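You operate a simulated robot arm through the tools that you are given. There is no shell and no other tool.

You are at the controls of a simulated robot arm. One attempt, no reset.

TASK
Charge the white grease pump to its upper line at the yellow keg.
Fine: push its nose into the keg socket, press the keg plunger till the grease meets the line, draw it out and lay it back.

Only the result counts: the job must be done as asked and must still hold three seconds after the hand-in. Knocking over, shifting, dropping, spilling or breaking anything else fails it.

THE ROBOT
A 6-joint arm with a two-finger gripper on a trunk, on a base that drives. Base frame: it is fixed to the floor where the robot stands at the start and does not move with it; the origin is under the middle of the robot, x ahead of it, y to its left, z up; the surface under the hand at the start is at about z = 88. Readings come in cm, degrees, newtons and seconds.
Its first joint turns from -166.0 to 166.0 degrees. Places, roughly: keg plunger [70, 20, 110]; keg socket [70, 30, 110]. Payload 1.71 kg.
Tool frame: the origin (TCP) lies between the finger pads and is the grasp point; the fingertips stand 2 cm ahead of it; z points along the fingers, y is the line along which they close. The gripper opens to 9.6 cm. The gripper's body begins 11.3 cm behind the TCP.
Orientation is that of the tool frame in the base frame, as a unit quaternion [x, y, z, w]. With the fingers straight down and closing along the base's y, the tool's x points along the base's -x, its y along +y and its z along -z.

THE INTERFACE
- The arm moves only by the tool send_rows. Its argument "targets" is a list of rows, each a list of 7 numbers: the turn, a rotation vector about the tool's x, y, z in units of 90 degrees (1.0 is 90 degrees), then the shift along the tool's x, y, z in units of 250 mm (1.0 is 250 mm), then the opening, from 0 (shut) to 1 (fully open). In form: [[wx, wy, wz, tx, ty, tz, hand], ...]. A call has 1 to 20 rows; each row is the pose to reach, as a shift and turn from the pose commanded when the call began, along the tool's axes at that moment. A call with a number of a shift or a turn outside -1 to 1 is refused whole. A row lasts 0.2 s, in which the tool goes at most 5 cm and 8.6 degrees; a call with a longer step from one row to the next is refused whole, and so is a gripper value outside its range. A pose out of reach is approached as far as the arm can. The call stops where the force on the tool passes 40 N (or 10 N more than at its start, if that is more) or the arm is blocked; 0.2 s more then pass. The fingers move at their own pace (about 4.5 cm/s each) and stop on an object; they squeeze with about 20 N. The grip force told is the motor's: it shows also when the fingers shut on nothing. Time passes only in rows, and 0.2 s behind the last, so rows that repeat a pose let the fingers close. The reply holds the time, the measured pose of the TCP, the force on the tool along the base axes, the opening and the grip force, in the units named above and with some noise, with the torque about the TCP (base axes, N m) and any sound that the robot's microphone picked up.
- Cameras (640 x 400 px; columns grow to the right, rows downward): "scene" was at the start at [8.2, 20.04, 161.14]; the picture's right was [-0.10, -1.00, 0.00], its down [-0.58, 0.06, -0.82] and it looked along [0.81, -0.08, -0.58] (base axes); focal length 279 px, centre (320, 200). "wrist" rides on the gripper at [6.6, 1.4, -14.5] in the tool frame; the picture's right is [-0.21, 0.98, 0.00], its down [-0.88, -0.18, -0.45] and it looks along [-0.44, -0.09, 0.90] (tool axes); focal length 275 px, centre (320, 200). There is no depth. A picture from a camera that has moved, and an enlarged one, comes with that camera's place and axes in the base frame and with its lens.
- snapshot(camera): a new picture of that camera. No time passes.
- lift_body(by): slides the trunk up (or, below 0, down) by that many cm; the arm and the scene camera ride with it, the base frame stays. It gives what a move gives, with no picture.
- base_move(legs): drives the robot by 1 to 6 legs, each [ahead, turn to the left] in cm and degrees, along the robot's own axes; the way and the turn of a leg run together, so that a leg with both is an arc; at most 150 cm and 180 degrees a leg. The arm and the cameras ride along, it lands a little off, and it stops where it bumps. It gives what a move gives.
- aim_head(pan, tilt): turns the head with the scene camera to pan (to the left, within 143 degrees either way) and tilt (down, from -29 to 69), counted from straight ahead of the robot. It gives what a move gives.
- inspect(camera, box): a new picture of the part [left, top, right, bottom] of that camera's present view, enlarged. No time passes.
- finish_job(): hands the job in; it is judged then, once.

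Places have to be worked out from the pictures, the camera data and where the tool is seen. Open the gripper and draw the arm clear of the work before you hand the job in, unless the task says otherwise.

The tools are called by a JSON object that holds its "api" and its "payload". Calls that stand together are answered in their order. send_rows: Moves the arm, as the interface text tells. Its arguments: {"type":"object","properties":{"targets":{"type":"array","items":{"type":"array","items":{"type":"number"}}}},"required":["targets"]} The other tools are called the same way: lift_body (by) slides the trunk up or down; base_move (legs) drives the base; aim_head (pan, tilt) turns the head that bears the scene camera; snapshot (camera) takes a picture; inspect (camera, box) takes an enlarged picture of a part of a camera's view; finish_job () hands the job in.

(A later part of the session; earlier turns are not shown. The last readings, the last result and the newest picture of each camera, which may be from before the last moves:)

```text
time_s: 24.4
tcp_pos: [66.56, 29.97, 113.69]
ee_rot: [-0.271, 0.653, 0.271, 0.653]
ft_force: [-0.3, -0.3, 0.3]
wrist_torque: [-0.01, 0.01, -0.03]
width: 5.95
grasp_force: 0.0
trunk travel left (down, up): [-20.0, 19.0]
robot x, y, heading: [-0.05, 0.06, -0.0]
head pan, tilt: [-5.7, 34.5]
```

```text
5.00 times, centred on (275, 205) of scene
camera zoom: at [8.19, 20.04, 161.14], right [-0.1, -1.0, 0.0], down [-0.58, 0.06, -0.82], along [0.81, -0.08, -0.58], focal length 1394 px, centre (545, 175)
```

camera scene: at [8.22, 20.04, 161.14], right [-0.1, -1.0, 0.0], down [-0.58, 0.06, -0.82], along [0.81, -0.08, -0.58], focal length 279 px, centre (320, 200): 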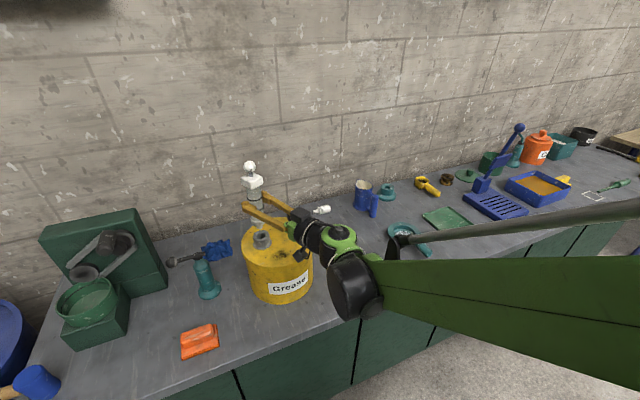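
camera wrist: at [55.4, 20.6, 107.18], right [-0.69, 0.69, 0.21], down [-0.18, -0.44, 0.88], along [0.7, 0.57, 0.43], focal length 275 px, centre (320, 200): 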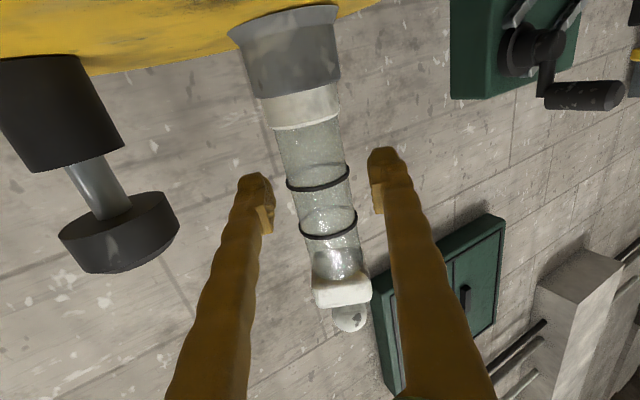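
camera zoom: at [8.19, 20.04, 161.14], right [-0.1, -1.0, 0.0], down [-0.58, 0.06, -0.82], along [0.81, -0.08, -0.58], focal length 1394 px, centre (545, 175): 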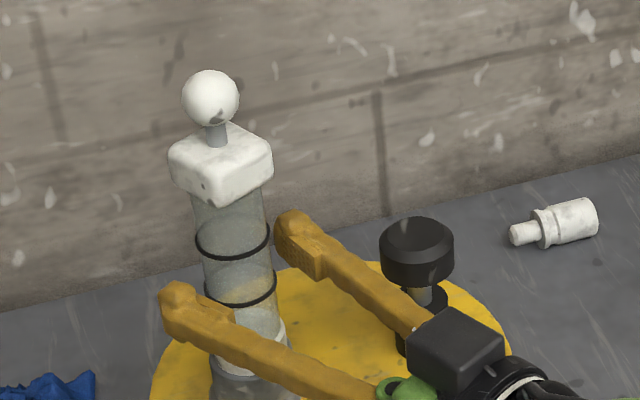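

The pump stands by itself in the socket. I'll withdraw straight back 14 cm along the fingers, then rise.

{"api": "send_rows", "payload": {"targets": [[0, 0, 0, 0, 0, -0.04, 0.62], [0, 0, 0, 0, 0, -0.12, 0.62], [0, 0, 0, 0, 0, -0.24, 0.62], [0, 0, 0, 0, 0, -0.36, 0.62], [0, 0, 0, 0, 0, -0.46, 0.62], [0, 0, 0, 0, 0, -0.56, 0.62], [0, 0, 0, -0.12, 0, -0.58, 0.5], [0, 0, 0, -0.28, 0, -0.58, 0.3], [0, 0, 0, -0.44, 0, -0.58, 0], [0, 0, 0, -0.6, 0, -0.58, 0], [0, 0, 0, -0.7, 0, -0.58, 0], [0, 0, 0, -0.7, 0, -0.58, 0]]}}

{"api": "snapshot", "payload": {"camera": "scene"}}

{"api": "inspect", "payload": {"camera": "scene", "box": [235, 165, 315, 245]}}

```text
time_s: 27.0
tcp_pos: [56.42, 19.73, 131.34]
ee_rot: [-0.27, 0.654, 0.271, 0.653]
ft_force: [-0.2, 0.5, -0.5]
wrist_torque: [0.01, -0.01, -0.03]
width: 0.01
grasp_force: 20.3
trunk travel left (down, up): [-20.0, 19.0]
robot x, y, heading: [-0.15, -0.31, -0.2]
head pan, tilt: [-5.7, 34.5]
```

```text
taken
camera scene: at [8.15, 20.04, 161.14], right [-0.1, -1.0, 0.0], down [-0.58, 0.06, -0.82], along [0.81, -0.08, -0.58], focal length 279 px, centre (320, 200)
```

scene: 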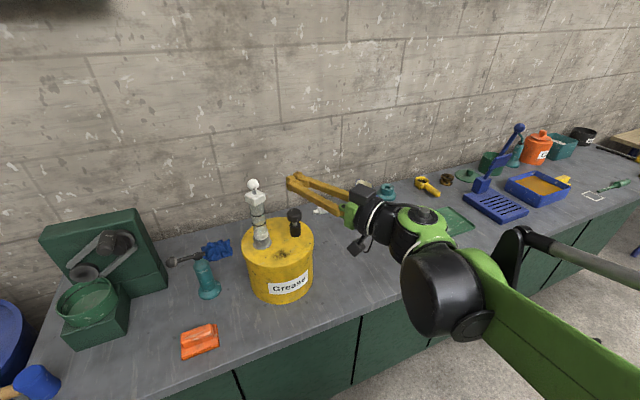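

```text
5.00 times, centred on (275, 205) of scene
camera zoom: at [8.15, 20.04, 161.14], right [-0.1, -1.0, 0.0], down [-0.58, 0.06, -0.82], along [0.81, -0.08, -0.58], focal length 1394 px, centre (545, 175)
```

zoom: 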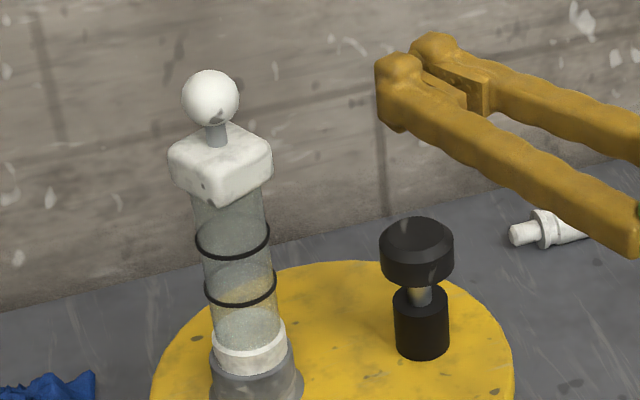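

The pump stands upright and the plunger head is clear of it, with its top near (70.1, 21.1, 112.8). With the fingers closed, I'll tilt the tool back to vertical and go above the plunger.

{"api": "send_rows", "payload": {"targets": [[0, 0.06, 0, 0.0, 0, 0, 0], [0, 0.14, 0, 0.0, 0, 0, 0], [0, 0.22, 0, 0.0, 0, 0.0, 0], [0, 0.3, 0, 0, 0, 0, 0], [0, 0.38, 0, 0.0, -0.03, 0.04, 0], [0, 0.46, 0, 0.0, -0.07, 0.08, 0], [0, 0.54, 0, 0.02, -0.11, 0.13, 0], [0, 0.62, 0, 0.05, -0.16, 0.19, 0], [0, 0.7, 0, 0.08, -0.21, 0.25, 0], [0, 0.78, 0, 0.12, -0.26, 0.31, 0], [0, 0.86, 0, 0.16, -0.3, 0.37, 0], [0, 0.94, 0, 0.2, -0.33, 0.41, 0], [0, 1.0, 0, 0.24, -0.348, 0.427, 0], [0, 1.0, 0, 0.24, -0.348, 0.427, 0]]}}

{"api": "snapshot", "payload": {"camera": "scene"}}

{"api": "snapshot", "payload": {"camera": "wrist"}}

```text
time_s: 30.0
tcp_pos: [70.0, 21.19, 125.33]
ee_rot: [-0.378, 0.915, 0.137, 0.024]
ft_force: [-0.7, 0.1, -0.8]
wrist_torque: [-0.03, 0.05, 0.0]
width: 0.0
grasp_force: 20.1
out of reach, approached as far as the arm can: row 9, 10, 11, 12, 13, 14
trunk travel left (down, up): [-20.0, 19.0]
robot x, y, heading: [-0.19, -0.02, 0.0]
head pan, tilt: [-5.7, 34.5]
```

```text
taken
camera scene: at [8.26, 20.09, 161.13], right [-0.1, -1.0, 0.0], down [-0.58, 0.06, -0.82], along [0.81, -0.08, -0.58], focal length 279 px, centre (320, 200)
```

scene: 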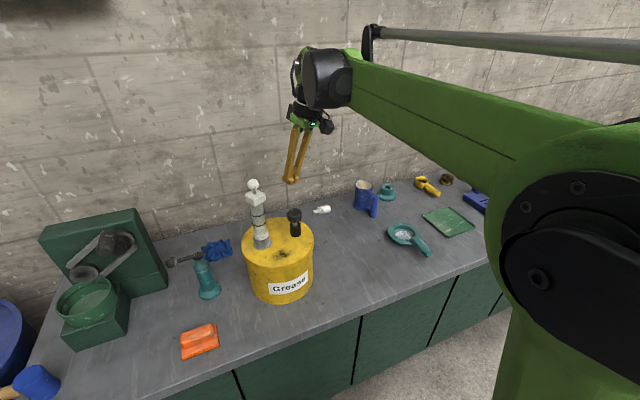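

```text
taken
camera wrist: at [65.29, 13.62, 138.46], right [-0.54, 0.8, 0.26], down [0.78, 0.36, 0.51], along [0.32, 0.48, -0.82], focal length 275 px, centre (320, 200)
```

wrist: 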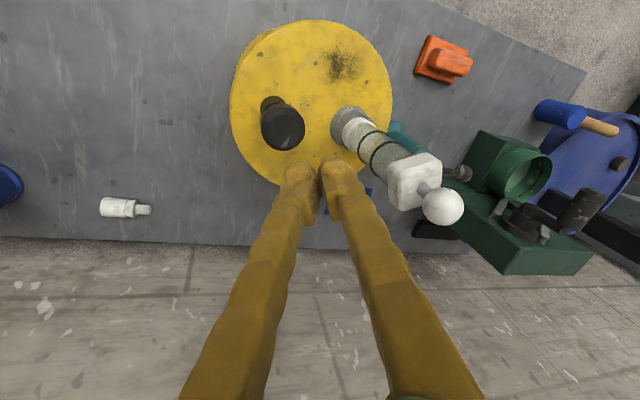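

The arm could not reach full vertical at this yaw and stays about 16° tilted. I'll turn the yaw back toward the home heading, which was fully reachable, staying above the plunger.

{"api": "send_rows", "payload": {"targets": [[0, 0, 0.06, 0, 0, 0, 0], [0, 0, 0.14, 0, 0, 0, 0], [0, 0, 0.22, 0, 0, 0, 0], [0, 0, 0.3, 0, 0, 0, 0], [0, 0, 0.38, 0, 0, 0, 0], [0, 0, 0.46, 0, 0, 0, 0], [0, 0, 0.5, 0, 0, 0, 0], [0, 0, 0.5, 0, 0, 0, 0]]}}

{"api": "snapshot", "payload": {"camera": "wrist"}}

{"api": "snapshot", "payload": {"camera": "scene"}}

```text
time_s: 31.8
tcp_pos: [70.17, 20.24, 125.36]
ee_rot: [-0.16, 0.977, 0.142, -0.008]
ft_force: [0.6, -0.2, 0.3]
wrist_torque: [0.01, 0.02, -0.03]
width: 0.01
grasp_force: 19.9
out of reach, approached as far as the arm can: row 4, 5, 6, 7, 8
trunk travel left (down, up): [-20.0, 19.0]
robot x, y, heading: [0.02, 0.21, 0.0]
head pan, tilt: [-5.7, 34.5]
```

```text
taken
camera wrist: at [64.42, 15.34, 139.34], right [-0.11, 0.95, 0.28], down [0.92, -0.01, 0.4], along [0.39, 0.3, -0.87], focal length 275 px, centre (320, 200)
```

wrist: 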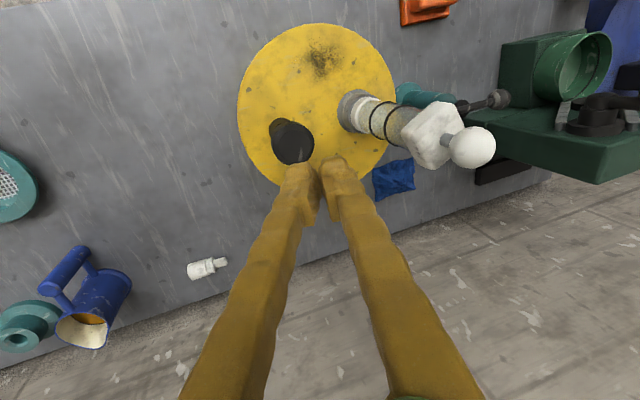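

```text
taken
camera scene: at [8.21, 20.04, 161.14], right [-0.1, -1.0, 0.0], down [-0.58, 0.06, -0.82], along [0.81, -0.08, -0.58], focal length 279 px, centre (320, 200)
```

scene: 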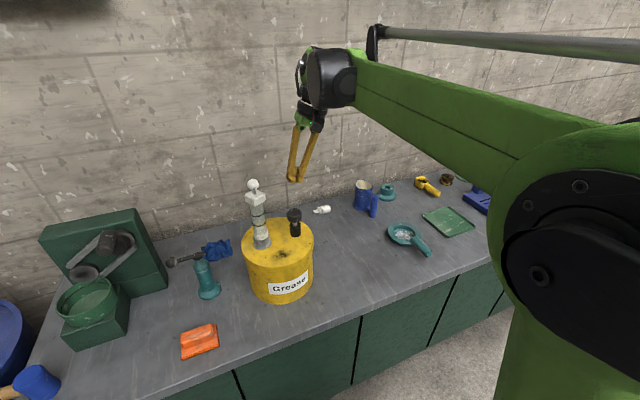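

The tool axis is still tilted the same 16°. I'll send a hold row to learn whether the commanded pose is still out of reach.

{"api": "send_rows", "payload": {"targets": [[0, 0, 0, 0, 0, 0, 0]]}}

```text
time_s: 32.2
tcp_pos: [70.18, 20.33, 125.3]
ee_rot: [-0.16, 0.977, 0.141, -0.007]
ft_force: [-0.2, -0.2, -0.8]
wrist_torque: [0.02, 0.0, 0.01]
width: 0.01
grasp_force: 20.1
trunk travel left (down, up): [-20.0, 19.0]
robot x, y, heading: [0.18, -0.19, 0.1]
head pan, tilt: [-5.7, 34.5]
```

Commands are clipped to what was reached, so I can continue from here. I'll try to remove the remaining tilt by turning about the tool's x axis.

{"api": "send_rows", "payload": {"targets": [[0.06, 0.006, 0, 0, 0, 0, 0], [0.12, 0.012, 0, 0, 0, 0, 0], [0.181, 0.019, 0, 0, 0, 0, 0], [0.181, 0.019, 0, 0, 0, 0, 0]]}}

```text
time_s: 33.2
tcp_pos: [70.24, 20.24, 125.23]
ee_rot: [-0.159, 0.977, 0.14, -0.004]
ft_force: [0.6, -0.1, -0.1]
wrist_torque: [-0.02, 0.05, -0.01]
width: 0.0
grasp_force: 20.1
out of reach, approached as far as the arm can: row 1, 2, 3, 4
trunk travel left (down, up): [-20.0, 19.0]
robot x, y, heading: [-0.04, 0.02, -0.0]
head pan, tilt: [-5.7, 34.5]
```

That joint is at its limit in this arm posture. I'll back out to the 45° pitch pose I passed through earlier, then come down to vertical by the route that worked before.

{"api": "send_rows", "payload": {"targets": [[0.0255, -0.0512, 0.0121, 0.035, 0.004, -0.02, 0], [0.051, -0.1024, 0.0243, 0.069, 0.008, -0.04, 0], [0.0764, -0.1536, 0.0364, 0.104, 0.012, -0.06, 0], [0.1019, -0.2048, 0.0485, 0.138, 0.016, -0.08, 0], [0.1274, -0.256, 0.0607, 0.173, 0.02, -0.1, 0], [0.1529, -0.3072, 0.0728, 0.208, 0.023, -0.12, 0], [0.1784, -0.3584, 0.0849, 0.242, 0.027, -0.14, 0], [0.2038, -0.4096, 0.097, 0.277, 0.031, -0.16, 0], [0.2293, -0.4608, 0.1092, 0.311, 0.035, -0.18, 0], [0.2548, -0.512, 0.1213, 0.346, 0.039, -0.199, 0], [0.2548, -0.512, 0.1213, 0.346, 0.039, -0.199, 0]]}}

{"api": "snapshot", "payload": {"camera": "scene"}}

```text
time_s: 35.6
tcp_pos: [63.88, 7.67, 129.5]
ee_rot: [-0.029, 0.927, 0.114, 0.355]
ft_force: [0.2, 0.0, 0.6]
wrist_torque: [-0.03, 0.01, 0.01]
width: 0.0
grasp_force: 20.0
out of reach, approached as far as the arm can: row 1, 2, 3, 4, 5, 6, 7, 8, 9, 10, 11
trunk travel left (down, up): [-20.0, 19.0]
robot x, y, heading: [0.18, 0.35, -0.2]
head pan, tilt: [-5.7, 34.5]
```

```text
taken
camera scene: at [8.19, 20.03, 161.14], right [-0.1, -1.0, 0.0], down [-0.58, 0.06, -0.82], along [0.81, -0.08, -0.58], focal length 279 px, centre (320, 200)
```

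scene: 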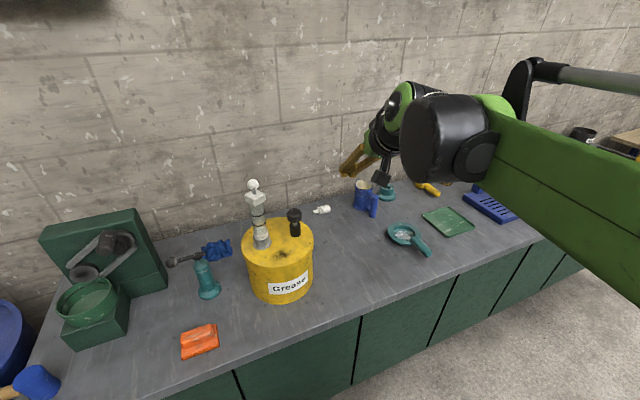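

The wrist roll seems wound into the wrong branch after the 45° swing. I'll unwind it away from the keg by mirroring the earlier motion with the whole arm turned right: first a horizontal tool pointing about 10° left over the free bench at z≈124.

{"api": "send_rows", "payload": {"targets": [[0.0028, -0.0521, -0.0125, -0.013, -0.088, 0.019, 0], [0.0057, -0.1042, -0.0249, -0.026, -0.177, 0.038, 0], [0.0085, -0.1563, -0.0374, -0.039, -0.265, 0.057, 0], [0.0114, -0.2084, -0.0498, -0.052, -0.353, 0.076, 0], [0.0142, -0.2605, -0.0623, -0.065, -0.442, 0.095, 0], [0.017, -0.3126, -0.0747, -0.077, -0.53, 0.114, 0], [0.0199, -0.3647, -0.0872, -0.09, -0.618, 0.133, 0], [0.0227, -0.4168, -0.0996, -0.103, -0.706, 0.152, 0], [0.0256, -0.4689, -0.1121, -0.116, -0.795, 0.171, 0], [0.0284, -0.521, -0.1245, -0.129, -0.883, 0.19, 0], [0.0284, -0.521, -0.1245, -0.129, -0.883, 0.19, 0]]}}

{"api": "snapshot", "payload": {"camera": "scene"}}

```text
time_s: 38.0
tcp_pos: [71.84, -12.84, 123.87]
ee_rot: [-0.062, 0.705, 0.063, 0.704]
ft_force: [0.4, 0.6, 0.4]
wrist_torque: [-0.02, -0.02, 0.04]
width: 0.0
grasp_force: 20.1
trunk travel left (down, up): [-20.0, 19.0]
robot x, y, heading: [0.4, 0.38, 0.1]
head pan, tilt: [-5.7, 34.5]
```

```text
taken
camera scene: at [8.24, 19.99, 161.14], right [-0.1, -1.0, 0.0], down [-0.58, 0.06, -0.82], along [0.81, -0.08, -0.58], focal length 279 px, centre (320, 200)
```

scene: 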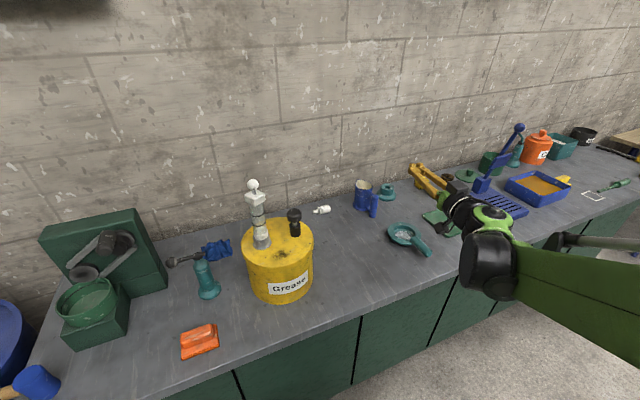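

That pose was reached fully. Now I'll swing the tool 45° to the right while horizontal, which reverses the earlier swing.

{"api": "send_rows", "payload": {"targets": [[0.04, 0, 0, -0.01, 0, 0, 0], [0.12, 0, 0, -0.03, 0, 0, 0], [0.2, 0, 0, -0.06, 0, 0, 0], [0.28, 0, 0, -0.09, 0, 0, 0], [0.36, 0, 0, -0.12, 0, 0, 0], [0.44, 0, 0, -0.14, 0, 0, 0], [0.5, 0, 0, -0.14, 0, 0, 0], [0.5, 0, 0, -0.14, 0, 0, 0]]}}

{"api": "snapshot", "payload": {"camera": "scene"}}

```text
time_s: 39.8
tcp_pos: [71.96, -12.84, 127.31]
ee_rot: [0.212, 0.676, -0.212, 0.673]
ft_force: [-0.2, 0.0, 0.7]
wrist_torque: [-0.03, -0.01, -0.03]
width: 0.0
grasp_force: 20.1
trunk travel left (down, up): [-20.0, 19.0]
robot x, y, heading: [-0.21, -0.1, -0.3]
head pan, tilt: [-5.7, 34.5]
```

```text
taken
camera scene: at [8.22, 20.05, 161.13], right [-0.1, -1.0, 0.0], down [-0.58, 0.06, -0.82], along [0.81, -0.08, -0.58], focal length 279 px, centre (320, 200)
```

scene: 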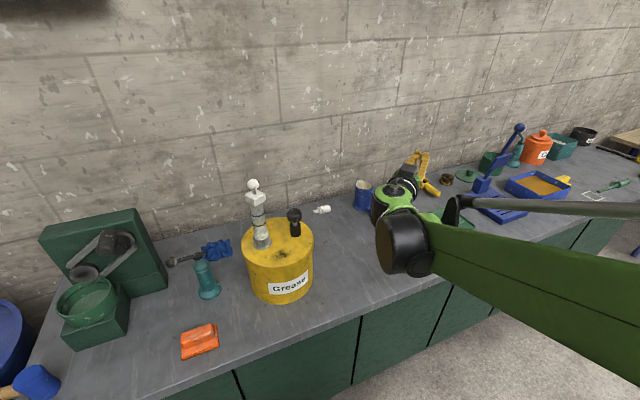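

The branch looks restored, with the wrist on the opposite side. Now I'll pitch the tool down to vertical in place.

{"api": "send_rows", "payload": {"targets": [[0, 0.06, 0, -0.02, 0, 0, 0], [0, 0.14, 0, -0.04, 0, 0, 0], [0, 0.22, 0, -0.06, 0, -0.01, 0], [0, 0.3, 0, -0.08, 0, -0.02, 0], [0, 0.38, 0, -0.08, 0, -0.03, 0], [0, 0.46, 0, -0.08, 0, -0.04, 0], [0, 0.54, 0, -0.08, 0, -0.05, 0], [0, 0.62, 0, -0.08, 0, -0.06, 0], [0, 0.7, 0, -0.08, 0, -0.07, 0], [0, 0.78, 0, -0.08, 0, -0.08, 0], [0, 0.86, 0, -0.08, 0, -0.09, 0], [0, 0.94, 0, -0.08, 0, -0.1, 0], [0, 1.0, 0, -0.08, 0, -0.1, 0], [0, 1.0, 0, -0.08, 0, -0.1, 0]]}}

{"api": "snapshot", "payload": {"camera": "scene"}}

```text
time_s: 42.8
tcp_pos: [69.87, -11.52, 129.48]
ee_rot: [0.299, 0.954, 0.001, -0.002]
ft_force: [0.1, 0.3, -0.8]
wrist_torque: [0.01, 0.03, -0.01]
width: 0.01
grasp_force: 19.9
trunk travel left (down, up): [-20.0, 19.0]
robot x, y, heading: [0.25, 0.14, 0.2]
head pan, tilt: [-5.7, 34.5]
```

```text
taken
camera scene: at [8.24, 20.01, 161.14], right [-0.1, -1.0, 0.0], down [-0.58, 0.06, -0.82], along [0.81, -0.08, -0.58], focal length 279 px, centre (320, 200)
```

scene: 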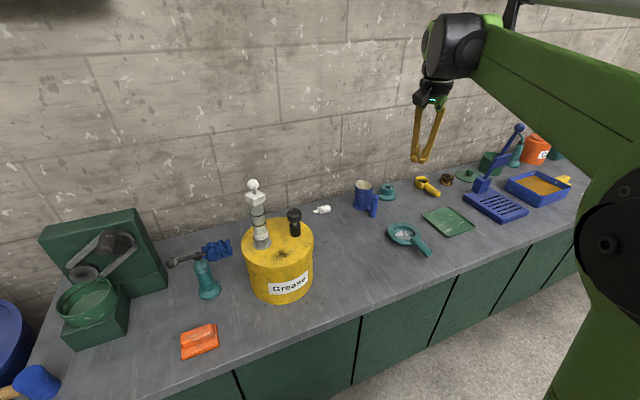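

The tool is exactly vertical again. I'll move halfway toward the plunger while yawing 90°, so the gripper body and camera face away from the pump.

{"api": "send_rows", "payload": {"targets": [[0, 0, -0.08, 0.03, 0.044, 0, 0], [0, 0, -0.16, 0.061, 0.0875, 0, 0], [0, 0, -0.24, 0.091, 0.131, 0, 0], [0, 0, -0.32, 0.122, 0.175, 0, 0], [0, 0, -0.4, 0.152, 0.219, 0, 0], [0, 0, -0.48, 0.183, 0.2625, 0, 0], [0, 0, -0.56, 0.213, 0.306, 0, 0], [0, 0, -0.64, 0.243, 0.35, 0, 0], [0, 0, -0.72, 0.274, 0.394, 0, 0], [0, 0, -0.8, 0.304, 0.4375, 0, 0], [0, 0, -0.88, 0.335, 0.481, 0, 0], [0, 0, -0.95, 0.365, 0.525, 0, 0], [0, 0, -1.0, 0.365, 0.525, 0, 0], [0, 0, -1.0, 0.365, 0.525, 0, 0]]}}

```text
time_s: 45.8
tcp_pos: [69.87, 4.48, 129.5]
ee_rot: [-0.463, 0.886, 0.001, -0.001]
ft_force: [-0.3, -0.4, -0.2]
wrist_torque: [0.01, -0.01, 0.03]
width: 0.02
grasp_force: 19.6
trunk travel left (down, up): [-20.0, 19.0]
robot x, y, heading: [-0.3, -0.22, 0.0]
head pan, tilt: [-5.7, 34.5]
```

Full vertical holds at this yaw. Now I'll go above the plunger, tips about 5 cm over its head.

{"api": "send_rows", "payload": {"targets": [[0, 0, 0, -0.05, 0.034, 0, 0], [0, 0, 0, -0.13, 0.088, 0.02, 0], [0, 0, 0, -0.22, 0.149, 0.06, 0], [0, 0, 0, -0.31, 0.21, 0.12, 0], [0, 0, 0, -0.4, 0.27, 0.19, 0], [0, 0, 0, -0.48, 0.324, 0.26, 0], [0, 0, 0, -0.53, 0.358, 0.33, 0], [0, 0, 0, -0.55, 0.3716, 0.38, 0], [0, 0, 0, -0.55, 0.3716, 0.38, 0]]}}

{"api": "snapshot", "payload": {"camera": "wrist"}}

{"api": "snapshot", "payload": {"camera": "scene"}}

{"api": "inspect", "payload": {"camera": "scene", "box": [235, 165, 335, 245]}}

```text
time_s: 47.8
tcp_pos: [70.1, 21.17, 119.89]
ee_rot: [-0.462, 0.887, 0.002, 0.0]
ft_force: [0.0, -0.5, 0.0]
wrist_torque: [-0.01, -0.03, -0.01]
width: 0.0
grasp_force: 19.8
trunk travel left (down, up): [-20.0, 19.0]
robot x, y, heading: [0.42, -0.04, -0.2]
head pan, tilt: [-5.7, 34.5]
```

```text
taken
camera wrist: at [65.29, 16.35, 134.33], right [-0.68, 0.73, 0.0], down [0.65, 0.61, 0.44], along [0.32, 0.31, -0.9], focal length 275 px, centre (320, 200)
```

wrist: 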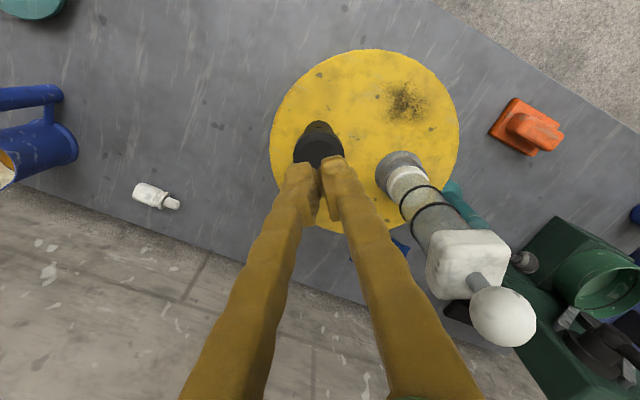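

```text
taken
camera scene: at [8.21, 20.06, 161.14], right [-0.1, -1.0, 0.0], down [-0.58, 0.06, -0.82], along [0.81, -0.08, -0.58], focal length 279 px, centre (320, 200)
```

scene: 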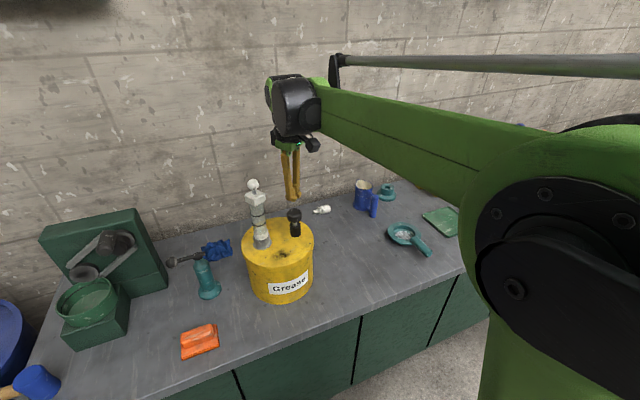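

```text
5.00 times, centred on (285, 205) of scene
camera zoom: at [8.21, 20.06, 161.14], right [-0.1, -1.0, 0.0], down [-0.58, 0.06, -0.82], along [0.81, -0.08, -0.58], focal length 1394 px, centre (495, 175)
```

zoom: 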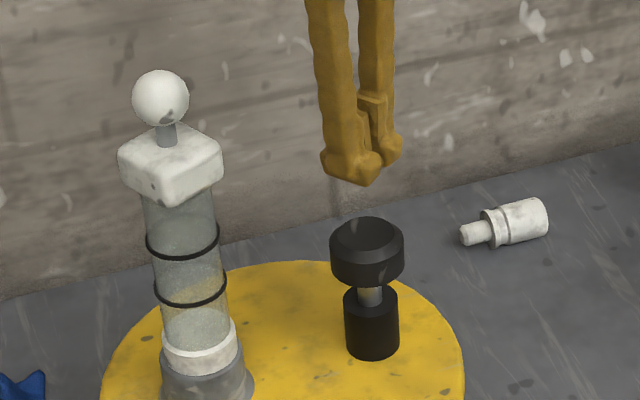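

The fingertips line up with the plunger head. I'll lower to just above it and then press in small increments while watching the pump.

{"api": "send_rows", "payload": {"targets": [[0, 0, 0, 0, 0, 0.05, 0], [0, 0, 0, 0, 0, 0.1, 0], [0, 0, 0, 0, 0, 0.15, 0], [0, 0, 0, 0, 0, 0.18, 0], [0, 0, 0, 0, 0, 0.2, 0], [0, 0, 0, 0, 0, 0.22, 0], [0, 0, 0, 0, 0, 0.22, 0]]}}

{"api": "inspect", "payload": {"camera": "scene", "box": [235, 165, 335, 245]}}

```text
time_s: 49.4
tcp_pos: [70.0, 21.07, 114.5]
ee_rot: [-0.463, 0.887, 0.001, -0.001]
ft_force: [0.4, -0.2, 2.2]
wrist_torque: [0.03, -0.02, 0.05]
width: 0.61
grasp_force: 29.3
trunk travel left (down, up): [-20.0, 19.0]
robot x, y, heading: [-0.17, 0.11, 0.1]
head pan, tilt: [-5.7, 34.5]
```

```text
5.00 times, centred on (285, 205) of scene
camera zoom: at [8.2, 20.04, 161.14], right [-0.1, -1.0, 0.0], down [-0.58, 0.06, -0.82], along [0.81, -0.08, -0.58], focal length 1394 px, centre (495, 175)
```

zoom: 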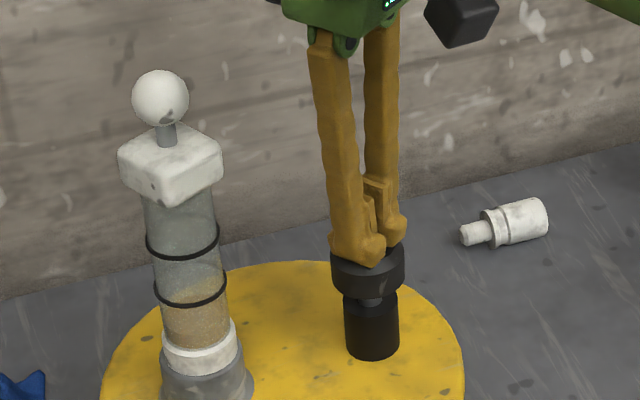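

The plunger has moved and grease is already rising in the barrel. No time passes while I zoom, so I'll look closely at the level.

{"api": "inspect", "payload": {"camera": "scene", "box": [255, 195, 285, 245]}}

{"api": "inspect", "payload": {"camera": "wrist", "box": [300, 100, 620, 360]}}

```text
8.00 times, centred on (270, 220) of scene
camera zoom: at [8.2, 20.04, 161.14], right [-0.1, -1.0, 0.0], down [-0.58, 0.06, -0.82], along [0.81, -0.08, -0.58], focal length 2230 px, centre (720, 40)
```

zoom: 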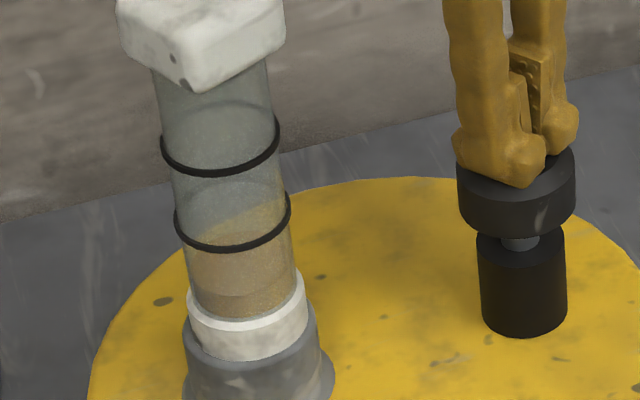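

```text
1.54 times, centred on (460, 230) of wrist
camera zoom: at [65.2, 16.31, 128.94], right [-0.69, 0.73, 0.0], down [0.65, 0.61, 0.44], along [0.32, 0.31, -0.9], focal length 424 px, centre (105, 154)
```

zoom: 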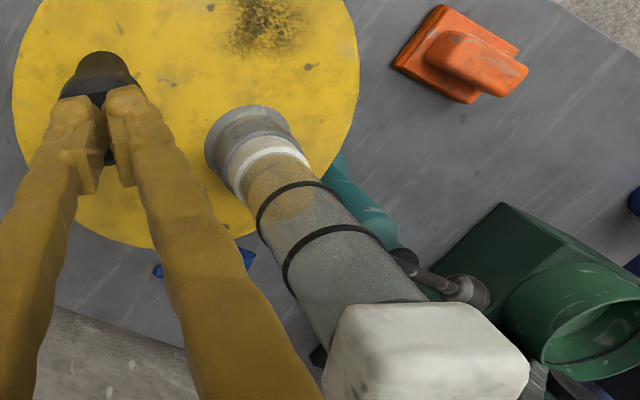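

The grease top is somewhere just below the lower ring. I'll hold for one row to see whether it flows with time or only with stroke.

{"api": "send_rows", "payload": {"targets": [[0, 0, 0, 0, 0, 0, 0]]}}

{"api": "inspect", "payload": {"camera": "scene", "box": [255, 195, 285, 245]}}

{"api": "inspect", "payload": {"camera": "wrist", "box": [390, 170, 550, 300]}}

```text
time_s: 49.8
tcp_pos: [70.14, 21.13, 114.53]
ee_rot: [-0.463, 0.886, 0.002, -0.001]
ft_force: [-0.1, -0.4, 1.3]
wrist_torque: [0.01, -0.02, -0.01]
width: 0.61
grasp_force: 28.8
trunk travel left (down, up): [-20.0, 19.0]
robot x, y, heading: [0.07, 0.08, 0.1]
head pan, tilt: [-5.7, 34.5]
```

```text
8.00 times, centred on (270, 220) of scene
camera zoom: at [8.2, 20.04, 161.14], right [-0.1, -1.0, 0.0], down [-0.58, 0.06, -0.82], along [0.81, -0.08, -0.58], focal length 2230 px, centre (720, 40)
```

zoom: 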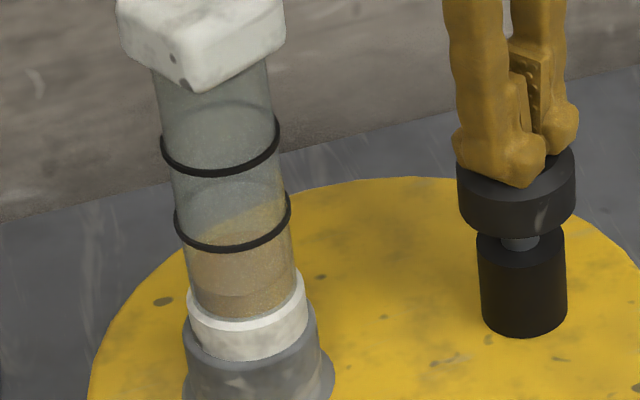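

```text
3.08 times, centred on (470, 235) of wrist
camera zoom: at [65.2, 16.31, 128.94], right [-0.69, 0.73, 0.0], down [0.65, 0.61, 0.44], along [0.32, 0.31, -0.9], focal length 847 px, centre (-142, 92)
```

zoom: 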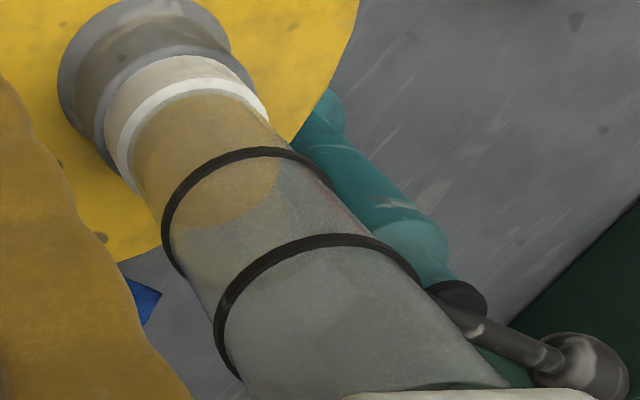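

The level depends only on stroke. The grease disc now stands about 0.6 of a ring spacing below the lower ring. I'll press 0.5 cm further and see the gain.

{"api": "send_rows", "payload": {"targets": [[0, 0, 0, 0, 0, 0.01, 0], [0, 0, 0, 0, 0, 0.02, 0], [0, 0, 0, 0, 0, 0.02, 0]]}}

{"api": "inspect", "payload": {"camera": "scene", "box": [255, 195, 285, 245]}}

{"api": "inspect", "payload": {"camera": "wrist", "box": [390, 170, 550, 300]}}

```text
time_s: 50.6
tcp_pos: [70.02, 21.03, 114.15]
ee_rot: [-0.463, 0.887, 0.002, 0.0]
ft_force: [-0.1, -0.3, 2.5]
wrist_torque: [-0.05, 0.0, -0.04]
width: 0.59
grasp_force: 29.0
trunk travel left (down, up): [-20.0, 19.0]
robot x, y, heading: [0.04, 0.03, 0.1]
head pan, tilt: [-5.7, 34.5]
```

```text
8.00 times, centred on (270, 220) of scene
camera zoom: at [8.19, 20.03, 161.14], right [-0.1, -1.0, 0.0], down [-0.58, 0.06, -0.82], along [0.81, -0.08, -0.58], focal length 2230 px, centre (720, 40)
```

zoom: 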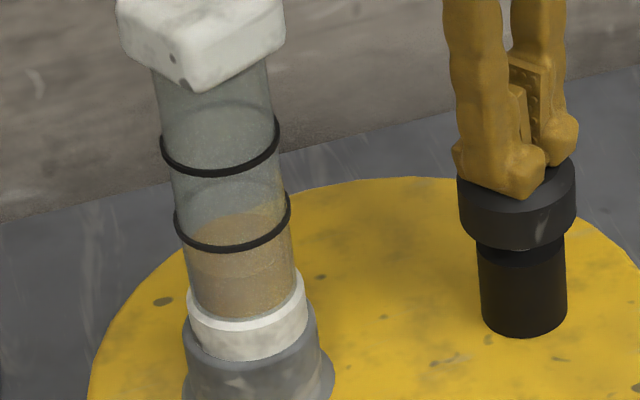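

```text
3.08 times, centred on (470, 235) of wrist
camera zoom: at [65.2, 16.34, 128.43], right [-0.69, 0.73, 0.0], down [0.65, 0.61, 0.44], along [0.32, 0.31, -0.9], focal length 847 px, centre (-142, 92)
```

zoom: 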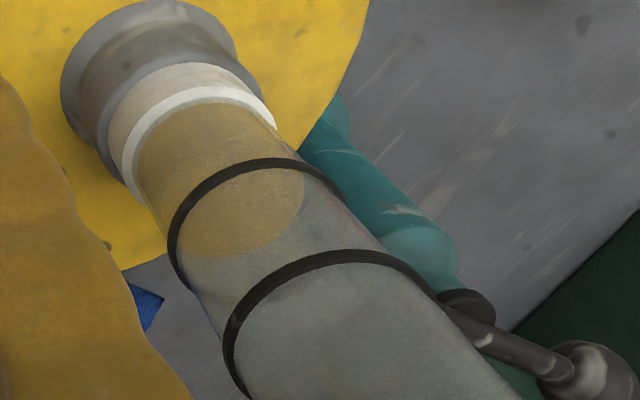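

The level rose about a quarter of a ring spacing for 0.45 cm of stroke. I'll press another 0.5 cm.

{"api": "send_rows", "payload": {"targets": [[0, 0, 0, 0, 0, 0.01, 0], [0, 0, 0, 0, 0, 0.02, 0], [0, 0, 0, 0, 0, 0.02, 0]]}}

{"api": "inspect", "payload": {"camera": "scene", "box": [255, 195, 285, 245]}}

{"api": "inspect", "payload": {"camera": "wrist", "box": [390, 170, 550, 300]}}

```text
time_s: 51.4
tcp_pos: [70.04, 21.23, 113.42]
ee_rot: [-0.462, 0.887, 0.001, -0.001]
ft_force: [-0.2, 0.5, 2.8]
wrist_torque: [0.01, -0.01, 0.02]
width: 0.59
grasp_force: 28.9
trunk travel left (down, up): [-20.0, 19.0]
robot x, y, heading: [-0.25, -0.07, 0.3]
head pan, tilt: [-5.7, 34.5]
heard: click
```

```text
8.00 times, centred on (270, 220) of scene
camera zoom: at [8.18, 20.04, 161.14], right [-0.1, -1.0, 0.0], down [-0.58, 0.06, -0.82], along [0.81, -0.08, -0.58], focal length 2230 px, centre (720, 40)
```

zoom: 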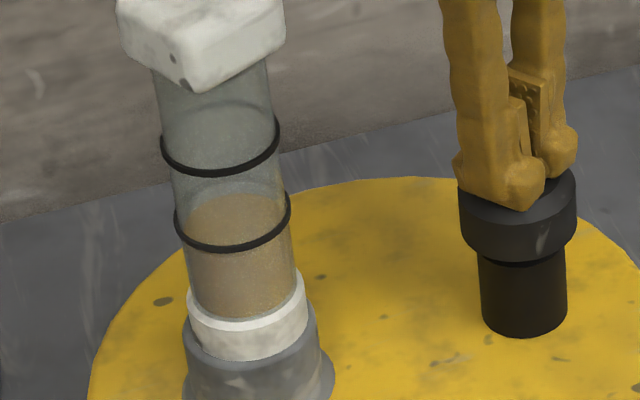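

```text
3.08 times, centred on (470, 235) of wrist
camera zoom: at [65.24, 16.37, 127.88], right [-0.69, 0.73, 0.0], down [0.65, 0.61, 0.44], along [0.32, 0.31, -0.9], focal length 847 px, centre (-142, 92)
```

zoom: 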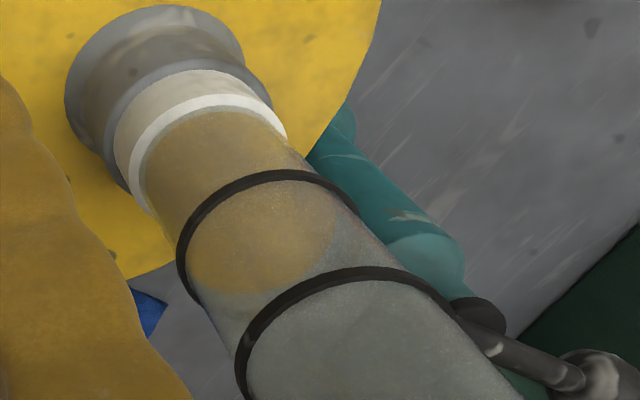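

A click marked the end of the stroke, and the level is now just below the lower ring. I'll lift to let the plunger return and check that both the plunger and the level behave.

{"api": "send_rows", "payload": {"targets": [[0, 0, 0, 0, 0, -0.02, 0], [0, 0, 0, 0, 0, -0.04, 0], [0, 0, 0, 0, 0, -0.06, 0], [0, 0, 0, 0, 0, -0.08, 0], [0, 0, 0, 0, 0, -0.1, 0], [0, 0, 0, 0, 0, -0.1, 0]]}}

{"api": "inspect", "payload": {"camera": "scene", "box": [255, 195, 285, 245]}}

{"api": "inspect", "payload": {"camera": "scene", "box": [235, 165, 335, 245]}}

```text
time_s: 52.8
tcp_pos: [70.01, 21.12, 115.89]
ee_rot: [-0.462, 0.887, 0.001, 0.0]
ft_force: [-0.9, 0.3, -0.3]
wrist_torque: [0.03, 0.0, -0.01]
width: 0.0
grasp_force: 29.4
trunk travel left (down, up): [-20.0, 19.0]
robot x, y, heading: [-0.26, 0.38, 0.0]
head pan, tilt: [-5.7, 34.5]
```

```text
8.00 times, centred on (270, 220) of scene
camera zoom: at [8.2, 20.04, 161.14], right [-0.1, -1.0, 0.0], down [-0.58, 0.06, -0.82], along [0.81, -0.08, -0.58], focal length 2230 px, centre (720, 40)
```

zoom: 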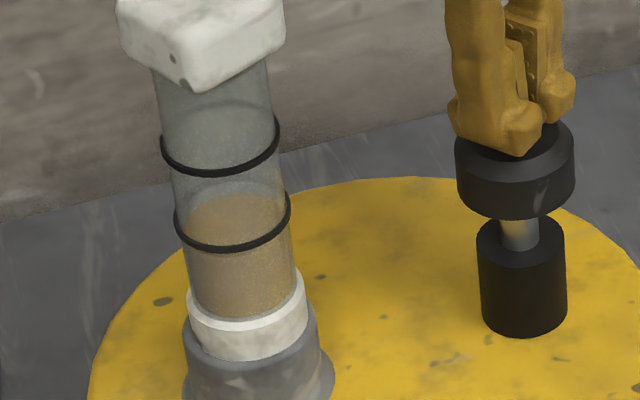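

```text
5.00 times, centred on (285, 205) of scene
camera zoom: at [8.2, 20.04, 161.14], right [-0.1, -1.0, 0.0], down [-0.58, 0.06, -0.82], along [0.81, -0.08, -0.58], focal length 1394 px, centre (495, 175)
```

zoom: 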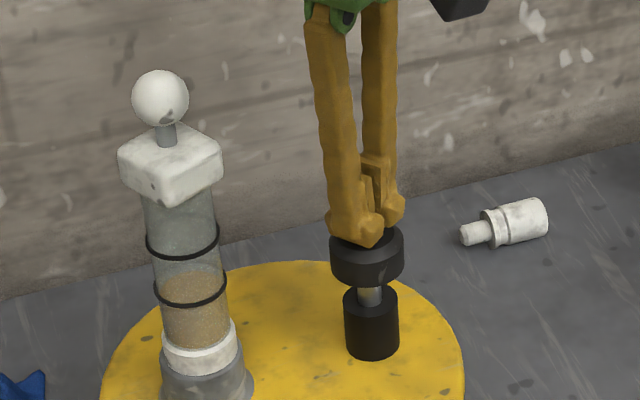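

The plunger springs back and the grease stays. By my measure a full stroke raises the level slightly less than one ring spacing, so I'll make a second full stroke and then look.

{"api": "send_rows", "payload": {"targets": [[0, 0, 0, 0, 0, 0.02, 0], [0, 0, 0, 0, 0, 0.04, 0], [0, 0, 0, 0, 0, 0.055, 0], [0, 0, 0, 0, 0, 0.07, 0], [0, 0, 0, 0, 0, 0.07, 0]]}}

{"api": "inspect", "payload": {"camera": "scene", "box": [255, 195, 285, 245]}}

{"api": "inspect", "payload": {"camera": "wrist", "box": [390, 170, 550, 300]}}

```text
time_s: 54.0
tcp_pos: [70.04, 21.06, 114.31]
ee_rot: [-0.462, 0.887, 0.002, -0.001]
ft_force: [-1.0, 0.2, 2.6]
wrist_torque: [0.02, -0.02, 0.02]
width: 0.61
grasp_force: 29.5
trunk travel left (down, up): [-20.0, 19.0]
robot x, y, heading: [0.26, 0.51, -0.1]
head pan, tilt: [-5.7, 34.5]
```

```text
8.00 times, centred on (270, 220) of scene
camera zoom: at [8.19, 20.05, 161.14], right [-0.1, -1.0, 0.0], down [-0.58, 0.06, -0.82], along [0.81, -0.08, -0.58], focal length 2230 px, centre (720, 40)
```

zoom: 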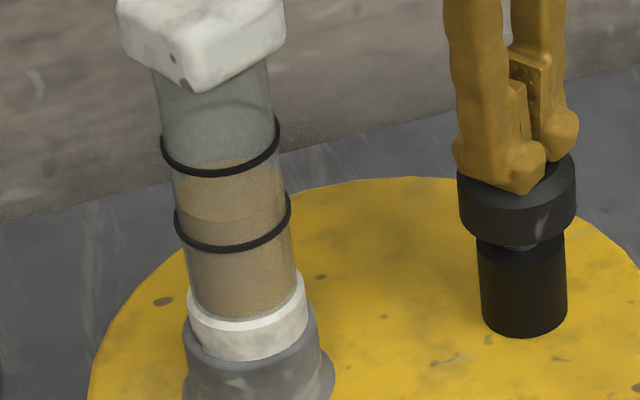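

```text
3.08 times, centred on (470, 235) of wrist
camera zoom: at [65.25, 16.33, 128.6], right [-0.69, 0.73, 0.0], down [0.65, 0.61, 0.44], along [0.32, 0.31, -0.9], focal length 847 px, centre (-142, 92)
```

zoom: 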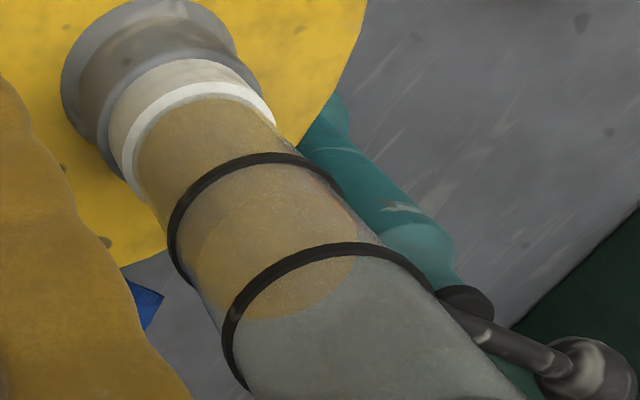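

The level is now about 0.3 of a spacing above the lower ring. I'll finish this stroke to the click, which should leave it roughly a third of a spacing below the upper ring.

{"api": "send_rows", "payload": {"targets": [[0, 0, 0, 0, 0, 0.01, 0], [0, 0, 0, 0, 0, 0.02, 0], [0, 0, 0, 0, 0, 0.03, 0], [0, 0, 0, 0, 0, 0.03, 0]]}}

{"api": "inspect", "payload": {"camera": "scene", "box": [255, 195, 285, 245]}}

{"api": "inspect", "payload": {"camera": "wrist", "box": [390, 170, 550, 300]}}

```text
time_s: 55.0
tcp_pos: [69.84, 21.12, 113.44]
ee_rot: [-0.462, 0.887, 0.001, 0.0]
ft_force: [0.6, -1.4, 2.5]
wrist_torque: [-0.04, -0.02, -0.01]
width: 0.61
grasp_force: 29.5
trunk travel left (down, up): [-20.0, 19.0]
robot x, y, heading: [0.32, 0.25, 0.0]
head pan, tilt: [-5.7, 34.5]
heard: click
```

```text
8.00 times, centred on (270, 220) of scene
camera zoom: at [8.19, 20.03, 161.14], right [-0.1, -1.0, 0.0], down [-0.58, 0.06, -0.82], along [0.81, -0.08, -0.58], focal length 2230 px, centre (720, 40)
```

zoom: 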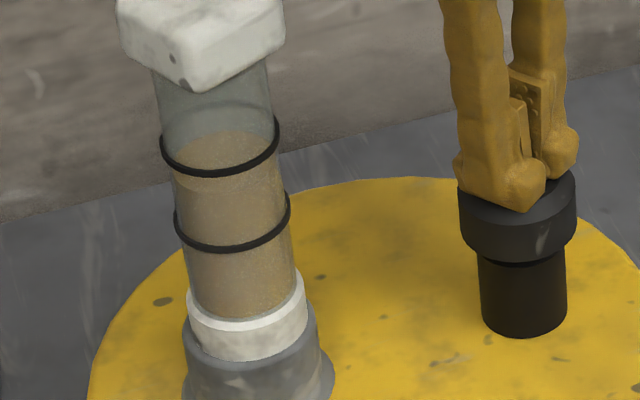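

```text
3.08 times, centred on (470, 235) of wrist
camera zoom: at [65.2, 16.34, 127.87], right [-0.69, 0.73, 0.0], down [0.65, 0.61, 0.44], along [0.32, 0.31, -0.9], focal length 847 px, centre (-142, 92)
```

zoom: 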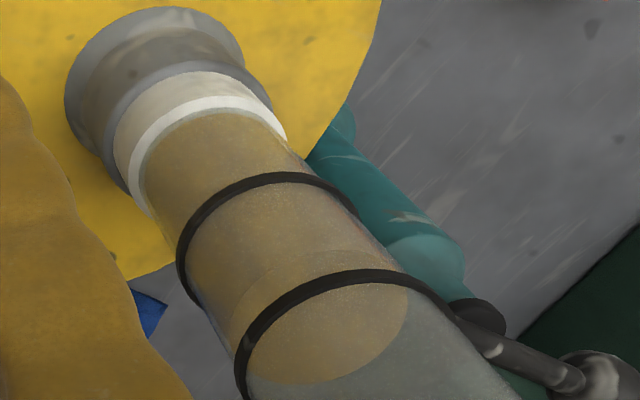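

I'll zoom in tightly to measure the grease disc against the upper ring before the third, partial stroke.

{"api": "inspect", "payload": {"camera": "scene", "box": [258, 200, 282, 230]}}

{"api": "inspect", "payload": {"camera": "wrist", "box": [430, 220, 550, 310]}}

```text
13.33 times, centred on (270, 215) of scene
camera zoom: at [8.19, 20.03, 161.14], right [-0.1, -1.0, 0.0], down [-0.58, 0.06, -0.82], along [0.81, -0.08, -0.58], focal length 3717 px, centre (987, 0)
```

zoom: 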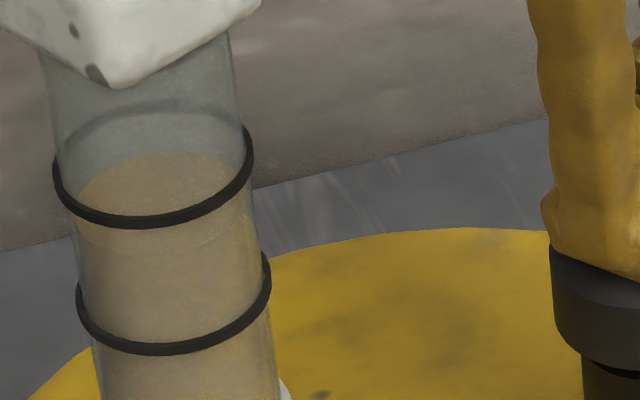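

```text
4.44 times, centred on (490, 265) of wrist
camera zoom: at [65.2, 16.34, 127.87], right [-0.69, 0.73, 0.0], down [0.65, 0.61, 0.44], along [0.32, 0.31, -0.9], focal length 1224 px, centre (-436, -89)
```

zoom: 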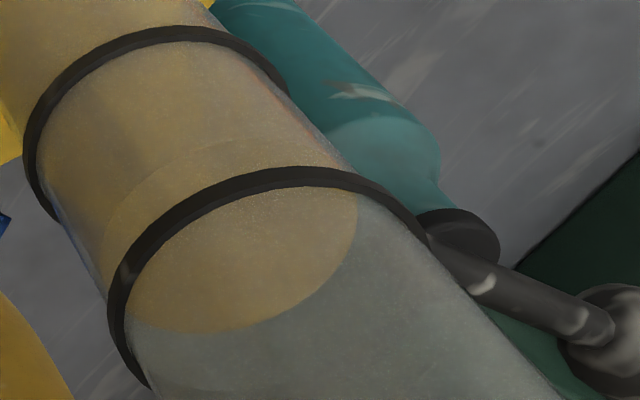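

The grease disc is about 1.0 cm below the upper ring plane (disc centre row 202, ring centre row 163). I'll release, then take a third, partial stroke in fine steps. It needs roughly 0.6 cm of effective stroke.

{"api": "send_rows", "payload": {"targets": [[0, 0, 0, 0, 0, -0.02, 0], [0, 0, 0, 0, 0, -0.04, 0], [0, 0, 0, 0, 0, -0.06, 0], [0, 0, 0, 0, 0, -0.08, 0], [0, 0, 0, 0, 0, -0.1, 0], [0, 0, 0, 0, 0, -0.1, 0], [0, 0, 0, 0, 0, -0.08, 0], [0, 0, 0, 0, 0, -0.065, 0], [0, 0, 0, 0, 0, -0.055, 0], [0, 0, 0, 0, 0, -0.055, 0]]}}

{"api": "inspect", "payload": {"camera": "scene", "box": [258, 200, 282, 230]}}

```text
time_s: 57.2
tcp_pos: [70.03, 21.12, 114.87]
ee_rot: [-0.462, 0.887, 0.001, -0.001]
ft_force: [-0.9, -0.9, 1.3]
wrist_torque: [0.03, -0.06, 0.0]
width: 0.57
grasp_force: 29.9
trunk travel left (down, up): [-20.0, 19.0]
robot x, y, heading: [-0.16, 0.18, -0.0]
head pan, tilt: [-5.7, 34.5]
```

```text
13.33 times, centred on (270, 215) of scene
camera zoom: at [8.2, 20.04, 161.14], right [-0.1, -1.0, 0.0], down [-0.58, 0.06, -0.82], along [0.81, -0.08, -0.58], focal length 3717 px, centre (987, 0)
```

zoom: 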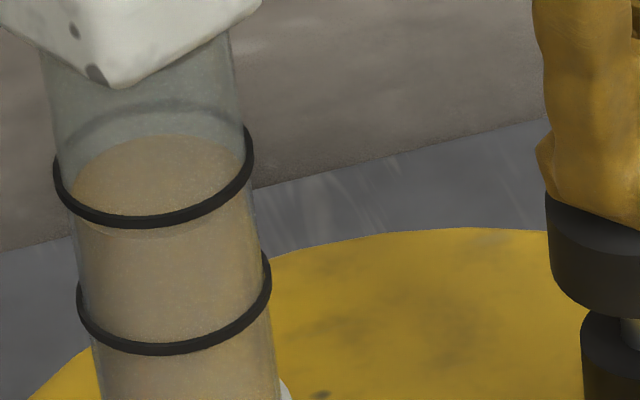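

The disc's back edge rose from row 152 to 134; the target is about 115. I'll press another 0.15 cm.

{"api": "send_rows", "payload": {"targets": [[0, 0, 0, 0, 0, 0.006, 0], [0, 0, 0, 0, 0, 0.006, 0]]}}

{"api": "inspect", "payload": {"camera": "scene", "box": [258, 200, 282, 230]}}

{"api": "inspect", "payload": {"camera": "wrist", "box": [430, 220, 550, 310]}}

```text
time_s: 57.8
tcp_pos: [69.92, 20.96, 114.71]
ee_rot: [-0.462, 0.887, 0.001, -0.001]
ft_force: [-0.6, -0.1, 2.0]
wrist_torque: [0.02, -0.01, -0.01]
width: 0.59
grasp_force: 29.7
trunk travel left (down, up): [-20.0, 19.0]
robot x, y, heading: [-0.21, -0.14, 0.0]
head pan, tilt: [-5.7, 34.5]
```

```text
13.33 times, centred on (270, 215) of scene
camera zoom: at [8.2, 20.04, 161.14], right [-0.1, -1.0, 0.0], down [-0.58, 0.06, -0.82], along [0.81, -0.08, -0.58], focal length 3717 px, centre (987, 0)
```

zoom: 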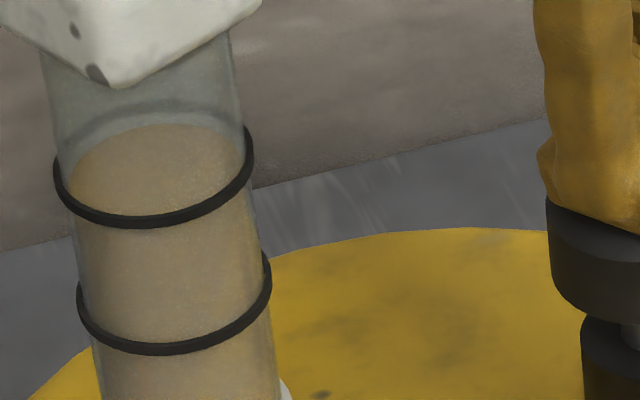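

```text
4.44 times, centred on (490, 265) of wrist
camera zoom: at [65.25, 16.35, 129.13], right [-0.69, 0.73, 0.0], down [0.65, 0.61, 0.44], along [0.32, 0.31, -0.9], focal length 1224 px, centre (-436, -89)
```

zoom: 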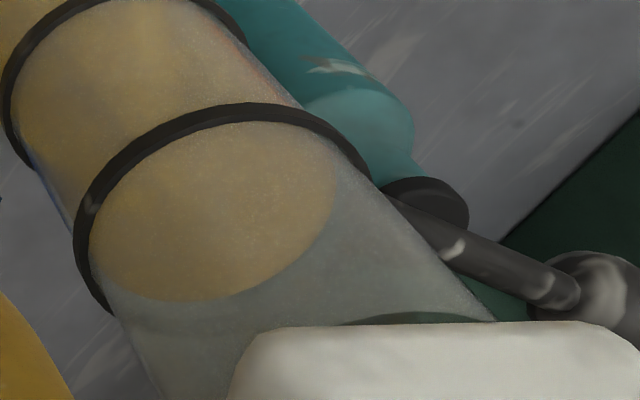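

The back edge is at row 124, and for the disc to be concentric with the ring it should be at about 115.5. I'll press 0.13 cm more.

{"api": "send_rows", "payload": {"targets": [[0, 0, 0, 0, 0, 0.005, 0], [0, 0, 0, 0, 0, 0.005, 0]]}}

{"api": "inspect", "payload": {"camera": "scene", "box": [258, 200, 282, 230]}}

{"api": "inspect", "payload": {"camera": "wrist", "box": [430, 220, 550, 310]}}

```text
time_s: 58.4
tcp_pos: [70.04, 21.14, 114.57]
ee_rot: [-0.462, 0.887, 0.001, -0.001]
ft_force: [0.0, -0.6, 1.3]
wrist_torque: [-0.01, -0.01, 0.02]
width: 0.61
grasp_force: 29.3
trunk travel left (down, up): [-20.0, 19.0]
robot x, y, heading: [0.21, 0.12, 0.1]
head pan, tilt: [-5.7, 34.5]
```

```text
13.33 times, centred on (270, 215) of scene
camera zoom: at [8.2, 20.03, 161.14], right [-0.1, -1.0, 0.0], down [-0.58, 0.06, -0.82], along [0.81, -0.08, -0.58], focal length 3717 px, centre (987, 0)
```

zoom: 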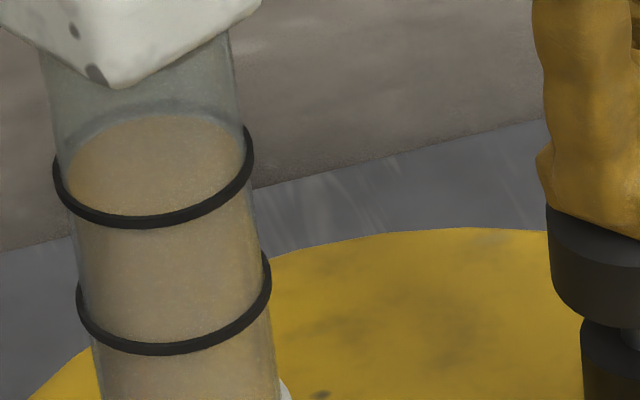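

```text
4.44 times, centred on (490, 265) of wrist
camera zoom: at [65.25, 16.37, 129.0], right [-0.69, 0.73, 0.0], down [0.65, 0.61, 0.44], along [0.32, 0.31, -0.9], focal length 1224 px, centre (-436, -89)
```

zoom: 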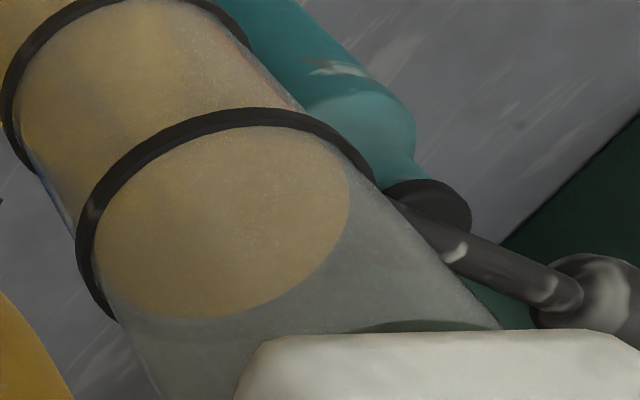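

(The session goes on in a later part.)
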